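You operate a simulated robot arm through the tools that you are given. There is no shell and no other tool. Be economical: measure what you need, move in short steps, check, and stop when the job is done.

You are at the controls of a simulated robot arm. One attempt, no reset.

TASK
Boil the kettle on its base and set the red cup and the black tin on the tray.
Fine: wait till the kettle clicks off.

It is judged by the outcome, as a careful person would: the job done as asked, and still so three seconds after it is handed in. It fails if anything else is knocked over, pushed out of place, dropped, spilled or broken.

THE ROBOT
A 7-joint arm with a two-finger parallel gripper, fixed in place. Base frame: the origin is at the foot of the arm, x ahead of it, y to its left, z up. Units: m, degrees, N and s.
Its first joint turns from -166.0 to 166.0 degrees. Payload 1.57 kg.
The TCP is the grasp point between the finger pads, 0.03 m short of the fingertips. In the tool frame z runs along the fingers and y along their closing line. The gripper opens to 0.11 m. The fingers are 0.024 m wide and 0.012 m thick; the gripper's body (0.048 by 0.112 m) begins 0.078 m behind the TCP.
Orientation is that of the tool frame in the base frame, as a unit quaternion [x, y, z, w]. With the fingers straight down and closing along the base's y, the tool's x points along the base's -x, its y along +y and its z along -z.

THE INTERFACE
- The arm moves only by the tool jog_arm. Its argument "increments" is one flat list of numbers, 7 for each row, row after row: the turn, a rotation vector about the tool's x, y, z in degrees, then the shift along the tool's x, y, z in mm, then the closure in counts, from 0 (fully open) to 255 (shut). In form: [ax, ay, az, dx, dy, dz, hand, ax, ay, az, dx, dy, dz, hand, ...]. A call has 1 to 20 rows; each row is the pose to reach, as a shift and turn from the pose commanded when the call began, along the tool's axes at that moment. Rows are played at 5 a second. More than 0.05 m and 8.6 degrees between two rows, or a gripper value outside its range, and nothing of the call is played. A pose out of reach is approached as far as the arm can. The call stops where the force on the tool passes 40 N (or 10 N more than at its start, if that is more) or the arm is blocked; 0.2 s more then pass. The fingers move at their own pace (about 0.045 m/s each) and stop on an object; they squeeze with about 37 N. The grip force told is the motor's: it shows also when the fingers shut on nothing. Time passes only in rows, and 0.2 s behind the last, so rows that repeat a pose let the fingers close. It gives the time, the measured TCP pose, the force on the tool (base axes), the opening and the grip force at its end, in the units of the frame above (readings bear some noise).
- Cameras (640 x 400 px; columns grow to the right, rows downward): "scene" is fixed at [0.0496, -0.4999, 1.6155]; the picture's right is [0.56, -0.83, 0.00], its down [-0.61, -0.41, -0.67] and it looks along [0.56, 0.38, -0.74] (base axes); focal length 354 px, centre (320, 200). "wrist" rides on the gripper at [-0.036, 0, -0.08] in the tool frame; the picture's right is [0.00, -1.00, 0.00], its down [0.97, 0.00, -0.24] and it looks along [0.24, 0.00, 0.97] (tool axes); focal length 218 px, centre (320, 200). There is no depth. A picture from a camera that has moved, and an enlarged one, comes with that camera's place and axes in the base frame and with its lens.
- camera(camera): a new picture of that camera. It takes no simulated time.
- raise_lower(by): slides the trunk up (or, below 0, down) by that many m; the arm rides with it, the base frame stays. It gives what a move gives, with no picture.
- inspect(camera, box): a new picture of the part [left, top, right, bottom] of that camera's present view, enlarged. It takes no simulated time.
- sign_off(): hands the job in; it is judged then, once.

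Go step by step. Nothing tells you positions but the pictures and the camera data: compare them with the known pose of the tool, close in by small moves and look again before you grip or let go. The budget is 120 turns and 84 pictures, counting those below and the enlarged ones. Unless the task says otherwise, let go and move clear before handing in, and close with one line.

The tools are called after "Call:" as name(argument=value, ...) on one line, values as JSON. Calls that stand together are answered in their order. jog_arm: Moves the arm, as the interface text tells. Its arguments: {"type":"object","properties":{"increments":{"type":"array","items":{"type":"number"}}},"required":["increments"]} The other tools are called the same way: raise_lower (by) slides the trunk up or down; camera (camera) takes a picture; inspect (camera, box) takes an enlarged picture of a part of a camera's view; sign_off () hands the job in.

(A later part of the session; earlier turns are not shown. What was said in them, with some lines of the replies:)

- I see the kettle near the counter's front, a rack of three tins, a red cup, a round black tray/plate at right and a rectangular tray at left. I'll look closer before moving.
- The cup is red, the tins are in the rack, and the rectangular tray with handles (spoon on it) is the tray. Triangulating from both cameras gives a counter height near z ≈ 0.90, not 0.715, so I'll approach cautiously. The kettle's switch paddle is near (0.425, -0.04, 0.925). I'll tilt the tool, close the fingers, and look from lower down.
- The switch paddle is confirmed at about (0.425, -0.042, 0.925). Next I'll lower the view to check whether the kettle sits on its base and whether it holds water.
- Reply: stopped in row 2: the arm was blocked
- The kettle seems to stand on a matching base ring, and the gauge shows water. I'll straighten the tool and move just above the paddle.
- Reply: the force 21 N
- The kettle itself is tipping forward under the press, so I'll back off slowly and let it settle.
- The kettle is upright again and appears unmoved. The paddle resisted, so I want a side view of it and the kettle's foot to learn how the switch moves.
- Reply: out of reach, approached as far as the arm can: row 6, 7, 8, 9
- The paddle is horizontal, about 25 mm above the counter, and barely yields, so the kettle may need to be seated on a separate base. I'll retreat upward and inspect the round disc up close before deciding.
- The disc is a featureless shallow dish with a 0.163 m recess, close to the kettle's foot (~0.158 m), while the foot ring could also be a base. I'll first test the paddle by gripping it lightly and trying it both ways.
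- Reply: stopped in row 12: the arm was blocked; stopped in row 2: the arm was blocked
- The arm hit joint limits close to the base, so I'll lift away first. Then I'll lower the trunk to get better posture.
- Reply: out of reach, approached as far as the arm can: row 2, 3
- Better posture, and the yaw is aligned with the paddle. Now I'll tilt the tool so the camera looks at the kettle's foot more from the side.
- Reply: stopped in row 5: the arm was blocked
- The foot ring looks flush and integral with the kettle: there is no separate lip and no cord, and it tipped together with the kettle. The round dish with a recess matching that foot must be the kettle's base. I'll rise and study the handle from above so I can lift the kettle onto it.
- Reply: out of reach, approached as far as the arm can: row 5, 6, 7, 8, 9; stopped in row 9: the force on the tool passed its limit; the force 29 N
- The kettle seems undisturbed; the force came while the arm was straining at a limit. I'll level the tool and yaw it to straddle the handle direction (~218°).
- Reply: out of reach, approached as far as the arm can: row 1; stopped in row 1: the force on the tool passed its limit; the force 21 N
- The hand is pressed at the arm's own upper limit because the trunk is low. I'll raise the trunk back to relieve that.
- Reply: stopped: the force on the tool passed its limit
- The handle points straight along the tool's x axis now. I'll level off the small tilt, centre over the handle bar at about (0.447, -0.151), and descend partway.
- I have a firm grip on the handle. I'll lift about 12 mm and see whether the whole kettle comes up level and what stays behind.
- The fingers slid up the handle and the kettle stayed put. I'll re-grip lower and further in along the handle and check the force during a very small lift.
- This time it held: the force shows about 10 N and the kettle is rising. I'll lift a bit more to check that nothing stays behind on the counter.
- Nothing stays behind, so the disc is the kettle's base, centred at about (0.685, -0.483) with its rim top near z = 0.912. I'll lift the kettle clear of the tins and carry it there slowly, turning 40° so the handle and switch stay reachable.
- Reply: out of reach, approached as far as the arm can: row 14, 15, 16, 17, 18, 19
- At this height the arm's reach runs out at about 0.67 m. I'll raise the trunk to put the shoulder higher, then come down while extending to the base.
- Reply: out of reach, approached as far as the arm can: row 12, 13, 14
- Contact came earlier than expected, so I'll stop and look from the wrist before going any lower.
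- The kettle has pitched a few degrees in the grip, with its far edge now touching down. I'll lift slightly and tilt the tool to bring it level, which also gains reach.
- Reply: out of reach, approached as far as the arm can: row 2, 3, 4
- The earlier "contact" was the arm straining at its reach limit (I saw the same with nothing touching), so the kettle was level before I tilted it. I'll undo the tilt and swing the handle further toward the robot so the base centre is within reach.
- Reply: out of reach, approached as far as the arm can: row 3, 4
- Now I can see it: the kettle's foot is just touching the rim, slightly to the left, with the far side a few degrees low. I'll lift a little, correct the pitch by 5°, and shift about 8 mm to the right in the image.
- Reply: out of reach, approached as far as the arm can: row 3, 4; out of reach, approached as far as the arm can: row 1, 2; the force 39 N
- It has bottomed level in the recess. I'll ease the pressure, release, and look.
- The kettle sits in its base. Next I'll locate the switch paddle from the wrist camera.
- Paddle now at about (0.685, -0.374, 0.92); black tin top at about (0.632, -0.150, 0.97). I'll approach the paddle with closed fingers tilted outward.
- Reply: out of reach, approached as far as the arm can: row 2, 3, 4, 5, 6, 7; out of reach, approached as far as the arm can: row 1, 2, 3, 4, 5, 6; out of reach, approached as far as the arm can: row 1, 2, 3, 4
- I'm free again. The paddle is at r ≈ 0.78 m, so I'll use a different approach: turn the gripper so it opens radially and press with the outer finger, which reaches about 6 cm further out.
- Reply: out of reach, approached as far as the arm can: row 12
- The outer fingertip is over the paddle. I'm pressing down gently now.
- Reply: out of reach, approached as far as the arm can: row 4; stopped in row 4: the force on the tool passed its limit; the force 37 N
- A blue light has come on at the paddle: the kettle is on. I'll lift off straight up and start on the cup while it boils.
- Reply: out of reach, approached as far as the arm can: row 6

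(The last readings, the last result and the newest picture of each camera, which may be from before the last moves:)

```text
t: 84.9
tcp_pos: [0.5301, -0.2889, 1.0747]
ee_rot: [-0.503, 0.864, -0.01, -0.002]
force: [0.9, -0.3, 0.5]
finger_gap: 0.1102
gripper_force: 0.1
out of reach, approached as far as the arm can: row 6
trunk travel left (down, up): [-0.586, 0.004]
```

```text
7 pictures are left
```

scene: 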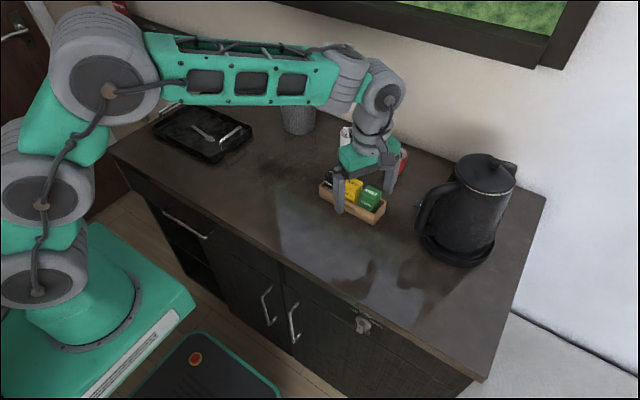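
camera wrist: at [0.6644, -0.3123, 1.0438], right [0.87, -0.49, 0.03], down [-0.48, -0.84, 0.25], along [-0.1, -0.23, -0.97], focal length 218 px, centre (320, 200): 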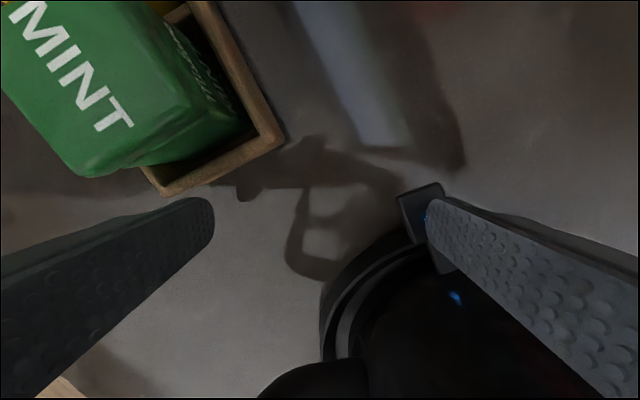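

The kettle is lit and stable. Now I'll position over the black tin with the fingers closing across the rack.

Call:
jog_arm(increments=[0, 0, -7, -35, -4, 3, 0, 0, 0, -14, -70, -9, 6, 0, 0, 0, -21, -105, -13, 9, 0, 0, 0, -28, -140, -18, 12, 0, 0, 0, -32, -169.6, -21.6, 15, 0, 0, 0, -32, -169.6, -21.6, 15, 0])

Call:
camera(camera="wrist")

```text
t: 86.3
tcp_pos: [0.6317, -0.1511, 1.0624]
ee_rot: [0.721, -0.692, 0.011, 0.004]
force: [0.4, -0.1, -0.8]
finger_gap: 0.11
gripper_force: 0.0
trunk travel left (down, up): [-0.586, 0.004]
```

```text
6 pictures are left
camera wrist: at [0.6289, -0.1145, 1.1424], right [1.0, 0.04, 0.01], down [0.04, -0.96, 0.26], along [0.02, -0.26, -0.97], focal length 218 px, centre (320, 200)
```

wrist: 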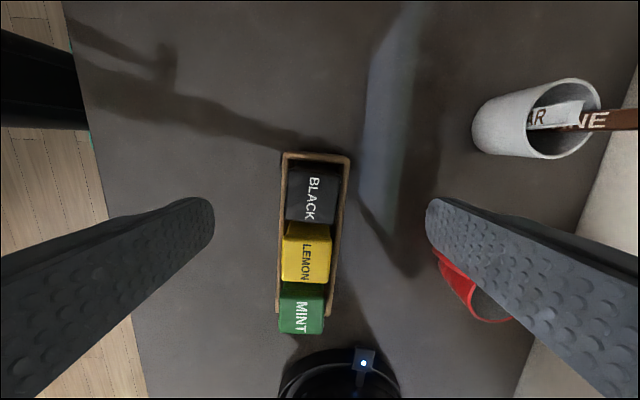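

The black tin top is at about (0.626, -0.157), roughly 39 mm wide, in a rack 62 mm across. I'll align, descend with the tips above the rack walls, grip, and lift.

Call:
jog_arm(increments=[0, 0, 5, 6, 6, 25, 0, 0, 0, 5, 6, 6, 55, 0, 0, 0, 5, 6, 6, 80, 0, 0, 0, 5, 6, 6, 90, 0, 0, 0, 5, 6, 6, 90, 0, 0, 0, 5, 6, 6, 90, 255, 0, 0, 5, 6, 6, 90, 255, 0, 0, 5, 6, 6, 90, 255, 0, 0, 5, 6, 6, 90, 255, 0, 0, 5, 6, 6, 90, 255, 0, 0, 5, 6, 6, 90, 255])

```text
t: 88.7
tcp_pos: [0.6271, -0.1635, 0.9723]
ee_rot: [-0.691, 0.723, -0.012, -0.003]
force: [-0.5, -0.5, 0.1]
finger_gap: 0.0416
gripper_force: 32.5
trunk travel left (down, up): [-0.586, 0.004]
```

Tin gripped (41.6 mm). I'll lift it and carry it across to the free front strip of the tray, around (0.568, 0.37).

Call:
jog_arm(increments=[0, 0, 0, 0, 0, -10, 255, 0, 0, 0, 0, 0, -25, 255, 0, 0, 0, 0, 0, -45, 255, 0, 0, 0, 0, 0, -65, 255, 0, 0, 0, 0, 0, -85, 255, 0, 0, 0, -30, 5, -85, 255, 0, 0, 0, -70, 11, -85, 255, 0, 0, 0, -112, 18, -85, 255, 0, 0, 0, -155, 24, -85, 255, 0, 0, 0, -198, 31, -85, 255, 0, 0, 0, -241, 38, -85, 255, 0, 0, 0, -284, 44, -85, 255, 0, 0, 0, -327, 51, -85, 255, 0, 0, 0, -370, 58, -85, 255, 0, 0, 0, -413, 65, -85, 255, 0, 0, 0, -456, 71, -85, 255, 0, 0, 0, -495, 78, -85, 255, 0, 0, 0, -530, 83, -85, 255, 0, 0, 0, -530, 83, -85, 255])

Call:
camera(camera="wrist")

```text
t: 92.7
tcp_pos: [0.5713, 0.3755, 1.0457]
ee_rot: [-0.691, 0.723, -0.012, -0.003]
force: [-0.4, -1.1, -0.6]
finger_gap: 0.0412
gripper_force: 36.7
trunk travel left (down, up): [-0.586, 0.004]
```

```text
5 pictures are left
camera wrist: at [0.5708, 0.4121, 1.125], right [1.0, -0.05, 0.01], down [-0.05, -0.96, 0.26], along [0.0, -0.26, -0.97], focal length 218 px, centre (320, 200)
```

wrist: 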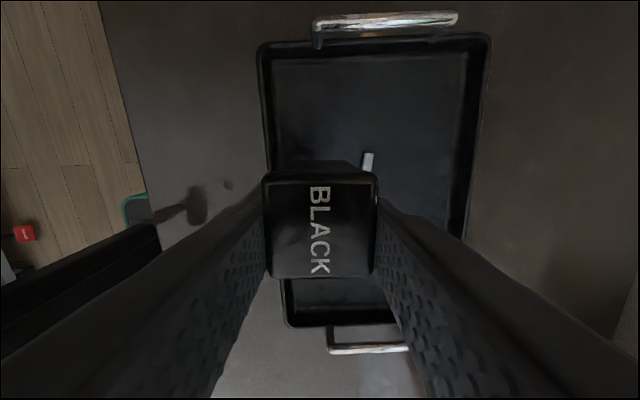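

Position over the tray is good: clear of the spoon (end at x ≈ 0.62) and of the near wall (x ≈ 0.53). I'm lowering the tin.

Call:
jog_arm(increments=[0, 0, 0, 0, 0, 20, 255, 0, 0, 0, 0, 0, 40, 255, 0, 0, 0, 0, 0, 58, 255, 0, 0, 0, 0, 0, 64, 255, 0, 0, 0, 0, 0, 66, 255, 0, 0, 0, 0, 0, 68, 255, 0, 0, 0, 0, 0, 70, 255])

```text
t: 94.3
tcp_pos: [0.5711, 0.3728, 0.9767]
ee_rot: [-0.691, 0.722, -0.011, -0.002]
force: [-0.1, 0.3, -0.8]
finger_gap: 0.0413
gripper_force: 36.9
trunk travel left (down, up): [-0.586, 0.004]
```

Call:
jog_arm(increments=[0, 0, 0, 0, 0, 1, 255, 0, 0, 0, 0, 0, 2, 255, 0, 0, 0, 0, 0, 3, 255, 0, 0, 0, 0, 0, 4, 255])

```text
t: 95.3
tcp_pos: [0.5689, 0.373, 0.9731]
ee_rot: [-0.691, 0.723, -0.011, -0.003]
force: [0.7, 0.4, 1.7]
finger_gap: 0.0414
gripper_force: 37.2
trunk travel left (down, up): [-0.586, 0.004]
```

Call:
jog_arm(increments=[0, 0, 0, 0, 0, 1, 255, 0, 0, 0, 0, 0, 2, 255, 0, 0, 0, 0, 0, 2, 255])

```text
t: 96.1
tcp_pos: [0.5688, 0.3722, 0.9728]
ee_rot: [-0.691, 0.723, -0.012, -0.001]
force: [3.2, 3.7, 16.0]
finger_gap: 0.0413
gripper_force: 37.2
trunk travel left (down, up): [-0.586, 0.004]
```

The tin is resting on the tray. I'll open, rise, and then swing over to the approach side of the red cup (rim at about (0.787, -0.253, 0.98)).

Call:
jog_arm(increments=[0, 0, 0, 0, 0, 0, 200, 0, 0, 0, 0, 0, 0, 120, 0, 0, 0, 0, 0, 0, 80, 0, 0, 0, 0, 0, 0, 80, 0, 0, 0, 0, 0, -20, 80, 0, 0, 0, 0, 0, -50, 80, 0, 0, 0, 0, 0, -90, 80, 0, 0, 0, 0, 0, -105, 80, 0, 0, 0, 0, 0, -105, 80])

Call:
jog_arm(increments=[0, 0, 7, 38, -9, 0, 0, 0, 0, 14, 77, -18, 0, 0, 0, 0, 21, 115, -27, 0, 0, 0, 0, 28, 154, -36, 0, 0, 0, 0, 35, 192, -45, 0, 0, 0, 0, 42, 231, -55, 0, 0, 0, 0, 49, 270, -64, 0, 0, 0, 0, 56, 308, -74, 0, 0, 0, 0, 63, 347, -84, 0, 0, 0, 0, 70, 385, -96, 0, 0, 0, 0, 77, 424, -108, 0, 0, 0, 0, 84, 462, -120, 0, 0, 0, 0, 91, 500, -130, 0, 0, 0, 0, 98, 540, -145, 0, 0, 0, 0, 105, 560, -152, 0, 0, 0, 0, 112, 579, -157, 0, 0, 0, 0, 112, 579, -157, 0, 0])

Call:
camera(camera="wrist")

```text
t: 98.1
tcp_pos: [0.5685, 0.3758, 1.077]
ee_rot: [-0.691, 0.723, -0.011, -0.004]
force: [0.4, -0.3, -0.1]
finger_gap: 0.0755
gripper_force: 0.1
trunk travel left (down, up): [-0.586, 0.004]
```

```text
t: 101.7
tcp_pos: [0.7004, -0.2117, 1.0907]
ee_rot: [0.213, 0.977, -0.009, 0.009]
force: [-0.9, 0.2, 0.5]
finger_gap: 0.1101
gripper_force: 0.0
out of reach, approached as far as the arm can: row 16
trunk travel left (down, up): [-0.586, 0.004]
```

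```text
4 pictures are left
camera wrist: at [0.7309, -0.2262, 1.1713], right [-0.42, -0.91, 0.01], down [-0.88, 0.41, 0.22], along [-0.21, 0.08, -0.97], focal length 218 px, centre (320, 200)
```

wrist: 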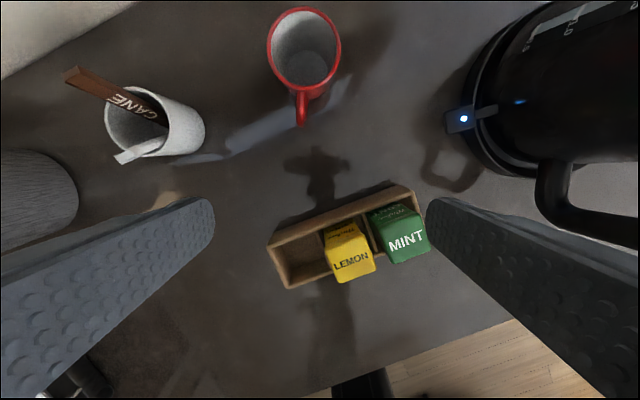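

The cup's rim centre is about (0.808, -0.25), and its handle points toward the robot with its outer end near (0.761, -0.221). I'll grip it by the handle with a slight outward tilt, approaching from above first.

Call:
jog_arm(increments=[0, -4, 0, -15, 4, 20, 60, 0, -8, 0, -30, 8, 45, 120, 0, -12, 0, -45, 12, 70, 140, 0, -15, 0, -59, 16, 95, 140, 0, -15, 0, -59, 16, 95, 140, 0, -15, 0, -59, 16, 95, 140])

Call:
camera(camera="wrist")

```text
t: 103.1
tcp_pos: [0.7624, -0.2245, 0.9951]
ee_rot: [0.209, 0.968, -0.037, 0.135]
force: [-0.3, 0.2, 0.4]
finger_gap: 0.0496
gripper_force: 0.0
out of reach, approached as far as the arm can: row 3
trunk travel left (down, up): [-0.586, 0.004]
```

```text
3 pictures are left
camera wrist: at [0.7743, -0.2294, 1.0829], right [-0.42, -0.91, 0.01], down [-0.91, 0.42, -0.04], along [0.03, -0.03, -1.0], focal length 218 px, centre (320, 200)
```

wrist: 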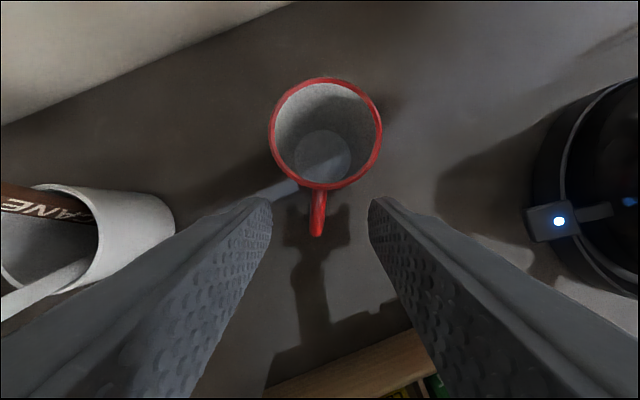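

Alignment is good: the handle is centred between the fingers. I'll descend, pull back 3 mm from the cup wall, grip, and lift.

Call:
jog_arm(increments=[0, 0, 0, 6, 0, 15, 140, 0, 0, 0, 11, 0, 30, 140, 0, 0, 0, 15, 0, 43, 140, 0, 0, 0, 17.5, 0, 53, 140, 0, 0, 0, 17.5, 0, 53, 140, 0, 0, 0, 17.5, 0, 53, 200, 0, 0, 0, 17.5, 0, 53, 255, 0, 0, 0, 17.5, 0, 53, 255, 0, 0, 0, 17.5, 0, 53, 255, 0, 0, 0, 17.5, 0, 53, 255, 0, 0, 0, 17.5, 0, 53, 255])

```text
t: 105.5
tcp_pos: [0.7609, -0.2252, 0.94]
ee_rot: [0.21, 0.968, -0.036, 0.133]
force: [0.8, -1.6, 0.9]
finger_gap: 0.0089
gripper_force: 27.7
trunk travel left (down, up): [-0.586, 0.004]
```

Cup handle gripped (8.9 mm). I'll lift it, draw it back clear of the sugar pot, and carry it over to the far-left part of the tray.

Call:
jog_arm(increments=[0, 0, 0, -4, 0, -14, 255, 0, 0, 0, -8, 0, -29, 255, 0, 0, 0, 3, 2, -53, 255, 0, 0, 0, 15, 5, -77, 255, 0, 0, 0, 40, 12, -95, 255, 0, 0, 0, 65, 18, -112, 255, 0, 0, 0, 90, 25, -130, 255, -0.4, 0, -1.3, 112, 64.6, -136.8, 255, -0.7, 0, -2.7, 134, 104.2, -143.5, 255, -1.1, 0, -4, 156, 143.8, -150.3, 255, -1.5, 0, -5.4, 178, 183.4, -157.1, 255, -1.8, 0, -6.7, 200, 223, -163.9, 255, -2.2, 0, -8, 222, 262.6, -170.6, 255, -2.6, 0, -9.4, 244, 302.2, -177.4, 255, -3, 0, -10.7, 266, 341.8, -184.2, 255, -3.3, 0, -12, 288.4, 381.4, -190.9, 255, -3.7, 0, -13.4, 310.4, 421, -197.7, 255, -4.1, 0, -14.7, 332.4, 460.6, -204.5, 255, -4.4, 0, -16, 354.5, 500.2, -211.2, 255, -4.8, 0, -17.4, 376.5, 540, -218, 255])

```text
t: 109.7
tcp_pos: [0.597, 0.4442, 1.0349]
ee_rot: [0.054, 0.989, -0.015, 0.137]
force: [0.4, -0.8, -2.4]
finger_gap: 0.0089
gripper_force: 26.7
out of reach, approached as far as the arm can: row 3, 4, 5, 6, 7, 8, 9, 10, 11, 12, 13, 14, 15, 16, 17, 18
trunk travel left (down, up): [-0.586, 0.004]
```

Call:
camera(camera="wrist")

```text
2 pictures are left
camera wrist: at [0.6088, 0.4436, 1.1228], right [-0.11, -0.99, 0.02], down [-0.99, 0.11, -0.03], along [0.03, -0.02, -1.0], focal length 218 px, centre (320, 200)
```

wrist: 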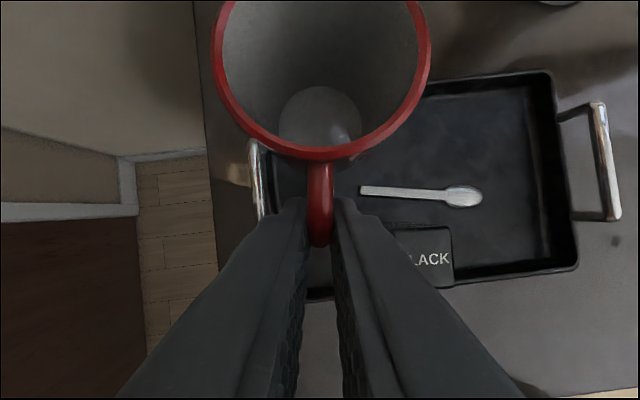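

The cup is level over the tray at about (0.65, 0.438), clear of the spoon and the walls. I'm lowering it.

Call:
jog_arm(increments=[0, 0, 0, -4, 1, 12, 255, 0, 0, 0, 0, 2, 30, 255, 0, 0, 0, 5, 2, 48, 255, 0, 0, 0, 10, 2, 64, 255, 0, 0, 0, 13.6, 2, 77, 255, 0, 0, 0, 13.6, 2, 77, 255])

Call:
jog_arm(increments=[0, 0, 0, 0.5, 0, 2, 255, 0, 0, 0, 1, 0, 4, 255, 0, 0, 0, 1.6, 0, 6, 255, 0, 0, 0, 1.6, 0, 6, 255])

```text
t: 111.1
tcp_pos: [0.609, 0.4456, 0.9599]
ee_rot: [0.055, 0.989, -0.016, 0.137]
force: [0.2, -0.4, -2.1]
finger_gap: 0.0089
gripper_force: 27.3
trunk travel left (down, up): [-0.586, 0.004]
```

```text
t: 112.1
tcp_pos: [0.6073, 0.4451, 0.9516]
ee_rot: [0.056, 0.989, -0.015, 0.136]
force: [0.3, -0.9, -1.5]
finger_gap: 0.0086
gripper_force: 27.3
trunk travel left (down, up): [-0.586, 0.004]
```

Call:
jog_arm(increments=[0, 0, 0, 0.5, 0, 2, 255, 0, 0, 0, 1, 0, 4, 255, 0, 0, 0, 1.4, 0, 5, 255, 0, 0, 0, 1.4, 0, 5, 255])

```text
t: 113.1
tcp_pos: [0.6078, 0.4468, 0.9463]
ee_rot: [0.055, 0.989, -0.016, 0.137]
force: [0.7, -0.1, -1.2]
finger_gap: 0.0085
gripper_force: 27.1
trunk travel left (down, up): [-0.586, 0.004]
```

Call:
jog_arm(increments=[0, 0, 0, 0.3, 0, 1, 255, 0, 0, 0, 0.6, 0, 2, 255, 0, 0, 0, 0.8, 0, 3, 255, 0, 0, 0, 0.8, 0, 3, 255])

```text
t: 114.1
tcp_pos: [0.608, 0.4446, 0.9453]
ee_rot: [0.056, 0.989, -0.015, 0.137]
force: [-1.7, 0.3, 6.7]
finger_gap: 0.0088
gripper_force: 27.9
trunk travel left (down, up): [-0.586, 0.004]
```

It has touched down. I'll open slightly and rise straight up, then back off.

Call:
jog_arm(increments=[0, 0, 0, 0, 0, 0, 220, 0, 0, 0, 0, 0, 0, 180, 0, 0, 0, 0, 0, 0, 180, 0, 0, 0, 0, 0, 0, 180, 0, 0, 0, -5, 0, -19, 180, 0, 0, 0, -13, 0, -48, 180, 0, 0, 0, -22, 0, -77, 180, 0, 0, 0, -27, 0, -96, 180, 0, 0, 0, 10, 0, -110, 180, 0, 0, 0, 50, 0, -120, 180, 0, 0, 0, 90, 0, -125, 180, 0, 0, 0, 120, 0, -125, 180, 0, 0, 0, 120, 0, -125, 180])

Call:
camera(camera="scene")

```text
t: 116.9
tcp_pos: [0.4575, 0.4628, 1.0294]
ee_rot: [0.055, 0.989, -0.016, 0.137]
force: [0.6, -0.1, 0.4]
finger_gap: 0.0321
gripper_force: 0.0
out of reach, approached as far as the arm can: row 8
trunk travel left (down, up): [-0.586, 0.004]
```

```text
1 pictures are left
```

scene: 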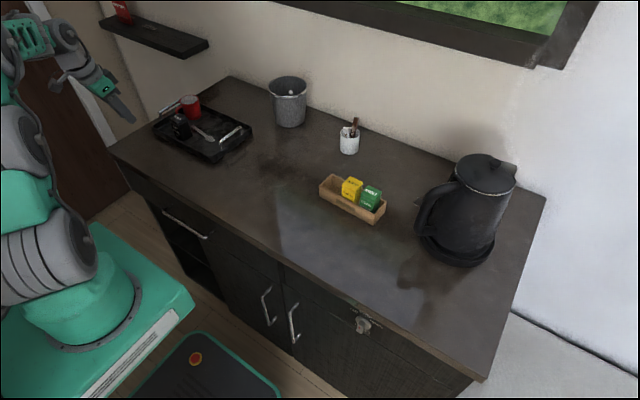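

Cup and tin are on the tray and everything is upright. The blue light no longer shows in this view, but I'll wait longer before using the last picture to confirm the kettle has clicked off.

Call:
jog_arm(increments=[0, 0, 0, 0, 0, 0, 180, 0, 0, 0, 0, 0, 0, 180, 0, 0, 0, 0, 0, 0, 180, 0, 0, 0, 0, 0, 0, 180, 0, 0, 0, 0, 0, 0, 180, 0, 0, 0, 0, 0, 0, 180, 0, 0, 0, 0, 0, 0, 180, 0, 0, 0, 0, 0, 0, 180, 0, 0, 0, 0, 0, 0, 180, 0, 0, 0, 0, 0, 0, 180, 0, 0, 0, 0, 0, 0, 180, 0, 0, 0, 0, 0, 0, 180, 0, 0, 0, 0, 0, 0, 180, 0, 0, 0, 0, 0, 0, 180, 0, 0, 0, 0, 0, 0, 180, 0, 0, 0, 0, 0, 0, 180, 0, 0, 0, 0, 0, 0, 180, 0, 0, 0, 0, 0, 0, 180, 0, 0, 0, 0, 0, 0, 180, 0, 0, 0, 0, 0, 0, 180])

Call:
jog_arm(increments=[0, 0, 0, 0, 0, 0, 180, 0, 0, 0, 0, 0, 0, 180, 0, 0, 0, 0, 0, 0, 180, 0, 0, 0, 0, 0, 0, 180, 0, 0, 0, 0, 0, 0, 180, 0, 0, 0, 0, 0, 0, 180, 0, 0, 0, 0, 0, 0, 180, 0, 0, 0, 0, 0, 0, 180, 0, 0, 0, 0, 0, 0, 180, 0, 0, 0, 0, 0, 0, 180, 0, 0, 0, 0, 0, 0, 180, 0, 0, 0, 0, 0, 0, 180, 0, 0, 0, 0, 0, 0, 180, 0, 0, 0, 0, 0, 0, 180, 0, 0, 0, 0, 0, 0, 180, 0, 0, 0, 0, 0, 0, 180, 0, 0, 0, 0, 0, 0, 180, 0, 0, 0, 0, 0, 0, 180, 0, 0, 0, 0, 0, 0, 180, 0, 0, 0, 0, 0, 0, 180])

Call:
jog_arm(increments=[0, 0, 0, 0, 0, 0, 180, 0, 0, 0, 0, 0, 0, 180, 0, 0, 0, 0, 0, 0, 180, 0, 0, 0, 0, 0, 0, 180, 0, 0, 0, 0, 0, 0, 180, 0, 0, 0, 0, 0, 0, 180, 0, 0, 0, 0, 0, 0, 180, 0, 0, 0, 0, 0, 0, 180, 0, 0, 0, 0, 0, 0, 180, 0, 0, 0, 0, 0, 0, 180, 0, 0, 0, 0, 0, 0, 180, 0, 0, 0, 0, 0, 0, 180, 0, 0, 0, 0, 0, 0, 180, 0, 0, 0, 0, 0, 0, 180, 0, 0, 0, 0, 0, 0, 180, 0, 0, 0, 0, 0, 0, 180, 0, 0, 0, 0, 0, 0, 180, 0, 0, 0, 0, 0, 0, 180, 0, 0, 0, 0, 0, 0, 180, 0, 0, 0, 0, 0, 0, 180])

Call:
jog_arm(increments=[0, 0, 0, 0, 0, 0, 180, 0, 0, 0, 0, 0, 0, 180, 0, 0, 0, 0, 0, 0, 180, 0, 0, 0, 0, 0, 0, 180, 0, 0, 0, 0, 0, 0, 180, 0, 0, 0, 0, 0, 0, 180, 0, 0, 0, 0, 0, 0, 180, 0, 0, 0, 0, 0, 0, 180, 0, 0, 0, 0, 0, 0, 180, 0, 0, 0, 0, 0, 0, 180, 0, 0, 0, 0, 0, 0, 180, 0, 0, 0, 0, 0, 0, 180, 0, 0, 0, 0, 0, 0, 180, 0, 0, 0, 0, 0, 0, 180, 0, 0, 0, 0, 0, 0, 180, 0, 0, 0, 0, 0, 0, 180, 0, 0, 0, 0, 0, 0, 180, 0, 0, 0, 0, 0, 0, 180, 0, 0, 0, 0, 0, 0, 180, 0, 0, 0, 0, 0, 0, 180])

Call:
jog_arm(increments=[0, 0, 0, 0, 0, 0, 180, 0, 0, 0, 0, 0, 0, 180, 0, 0, 0, 0, 0, 0, 180, 0, 0, 0, 0, 0, 0, 180, 0, 0, 0, 0, 0, 0, 180, 0, 0, 0, 0, 0, 0, 180, 0, 0, 0, 0, 0, 0, 180, 0, 0, 0, 0, 0, 0, 180, 0, 0, 0, 0, 0, 0, 180, 0, 0, 0, 0, 0, 0, 180, 0, 0, 0, 0, 0, 0, 180, 0, 0, 0, 0, 0, 0, 180, 0, 0, 0, 0, 0, 0, 180, 0, 0, 0, 0, 0, 0, 180, 0, 0, 0, 0, 0, 0, 180, 0, 0, 0, 0, 0, 0, 180, 0, 0, 0, 0, 0, 0, 180, 0, 0, 0, 0, 0, 0, 180, 0, 0, 0, 0, 0, 0, 180, 0, 0, 0, 0, 0, 0, 180])

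Call:
jog_arm(increments=[0, 0, 0, 0, 0, 0, 180, 0, 0, 0, 0, 0, 0, 180, 0, 0, 0, 0, 0, 0, 180, 0, 0, 0, 0, 0, 0, 180, 0, 0, 0, 0, 0, 0, 180, 0, 0, 0, 0, 0, 0, 180, 0, 0, 0, 0, 0, 0, 180, 0, 0, 0, 0, 0, 0, 180, 0, 0, 0, 0, 0, 0, 180, 0, 0, 0, 0, 0, 0, 180, 0, 0, 0, 0, 0, 0, 180, 0, 0, 0, 0, 0, 0, 180, 0, 0, 0, 0, 0, 0, 180, 0, 0, 0, 0, 0, 0, 180, 0, 0, 0, 0, 0, 0, 180, 0, 0, 0, 0, 0, 0, 180, 0, 0, 0, 0, 0, 0, 180, 0, 0, 0, 0, 0, 0, 180, 0, 0, 0, 0, 0, 0, 180, 0, 0, 0, 0, 0, 0, 180])

```text
t: 121.1
tcp_pos: [0.4571, 0.4628, 1.0283]
ee_rot: [0.055, 0.989, -0.016, 0.137]
force: [0.4, 0.4, 0.7]
finger_gap: 0.0322
gripper_force: 0.1
trunk travel left (down, up): [-0.586, 0.004]
```

```text
t: 125.3
tcp_pos: [0.459, 0.4616, 1.0305]
ee_rot: [0.056, 0.989, -0.016, 0.137]
force: [0.2, -0.2, -0.3]
finger_gap: 0.0321
gripper_force: 0.0
trunk travel left (down, up): [-0.586, 0.004]
```

```text
t: 129.5
tcp_pos: [0.4583, 0.4615, 1.0281]
ee_rot: [0.055, 0.989, -0.016, 0.137]
force: [-0.9, 0.3, 0.5]
finger_gap: 0.032
gripper_force: 0.0
trunk travel left (down, up): [-0.586, 0.004]
```

```text
t: 133.7
tcp_pos: [0.4574, 0.4624, 1.0301]
ee_rot: [0.056, 0.989, -0.017, 0.136]
force: [0.3, 0.2, -0.8]
finger_gap: 0.0323
gripper_force: 0.1
trunk travel left (down, up): [-0.586, 0.004]
```

```text
t: 137.9
tcp_pos: [0.4587, 0.4619, 1.0284]
ee_rot: [0.056, 0.989, -0.016, 0.137]
force: [-0.4, -0.4, 0.1]
finger_gap: 0.0324
gripper_force: 0.0
trunk travel left (down, up): [-0.586, 0.004]
```

```text
t: 142.1
tcp_pos: [0.4582, 0.4636, 1.0301]
ee_rot: [0.056, 0.989, -0.016, 0.136]
force: [1.0, 0.5, -0.1]
finger_gap: 0.0325
gripper_force: 0.0
trunk travel left (down, up): [-0.586, 0.004]
```

One minute has passed since switching on. I'll use the last picture to check the kettle's paddle and light.

Call:
inspect(camera="scene", box=[395, 140, 525, 275])

```text
2.96 times, centred on (460, 208) of scene
camera zoom: at [0.0496, -0.4999, 1.6155], right [0.56, -0.83, 0.0], down [-0.61, -0.41, -0.67], along [0.56, 0.38, -0.74], focal length 1048 px, centre (-95, 178)
```

zoom: 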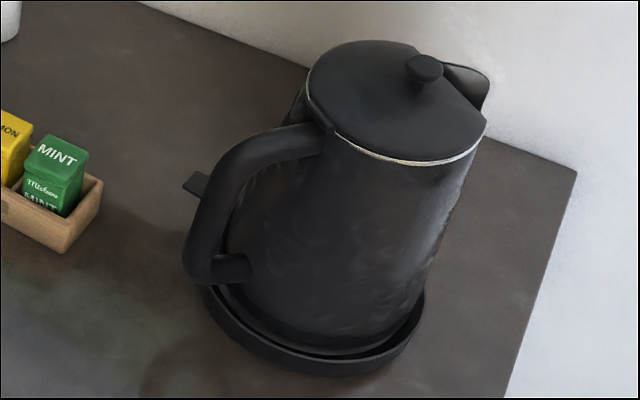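

The paddle is back up and the blue light is out, so the kettle has clicked off on its base. The cup and tin stand on the tray and the arm is clear.

Call:
sign_off()

```text
The job is handed in.
```

The kettle has boiled on its base and its light has gone out. The red cup and the black tin are on the tray, and I've handed the job in.
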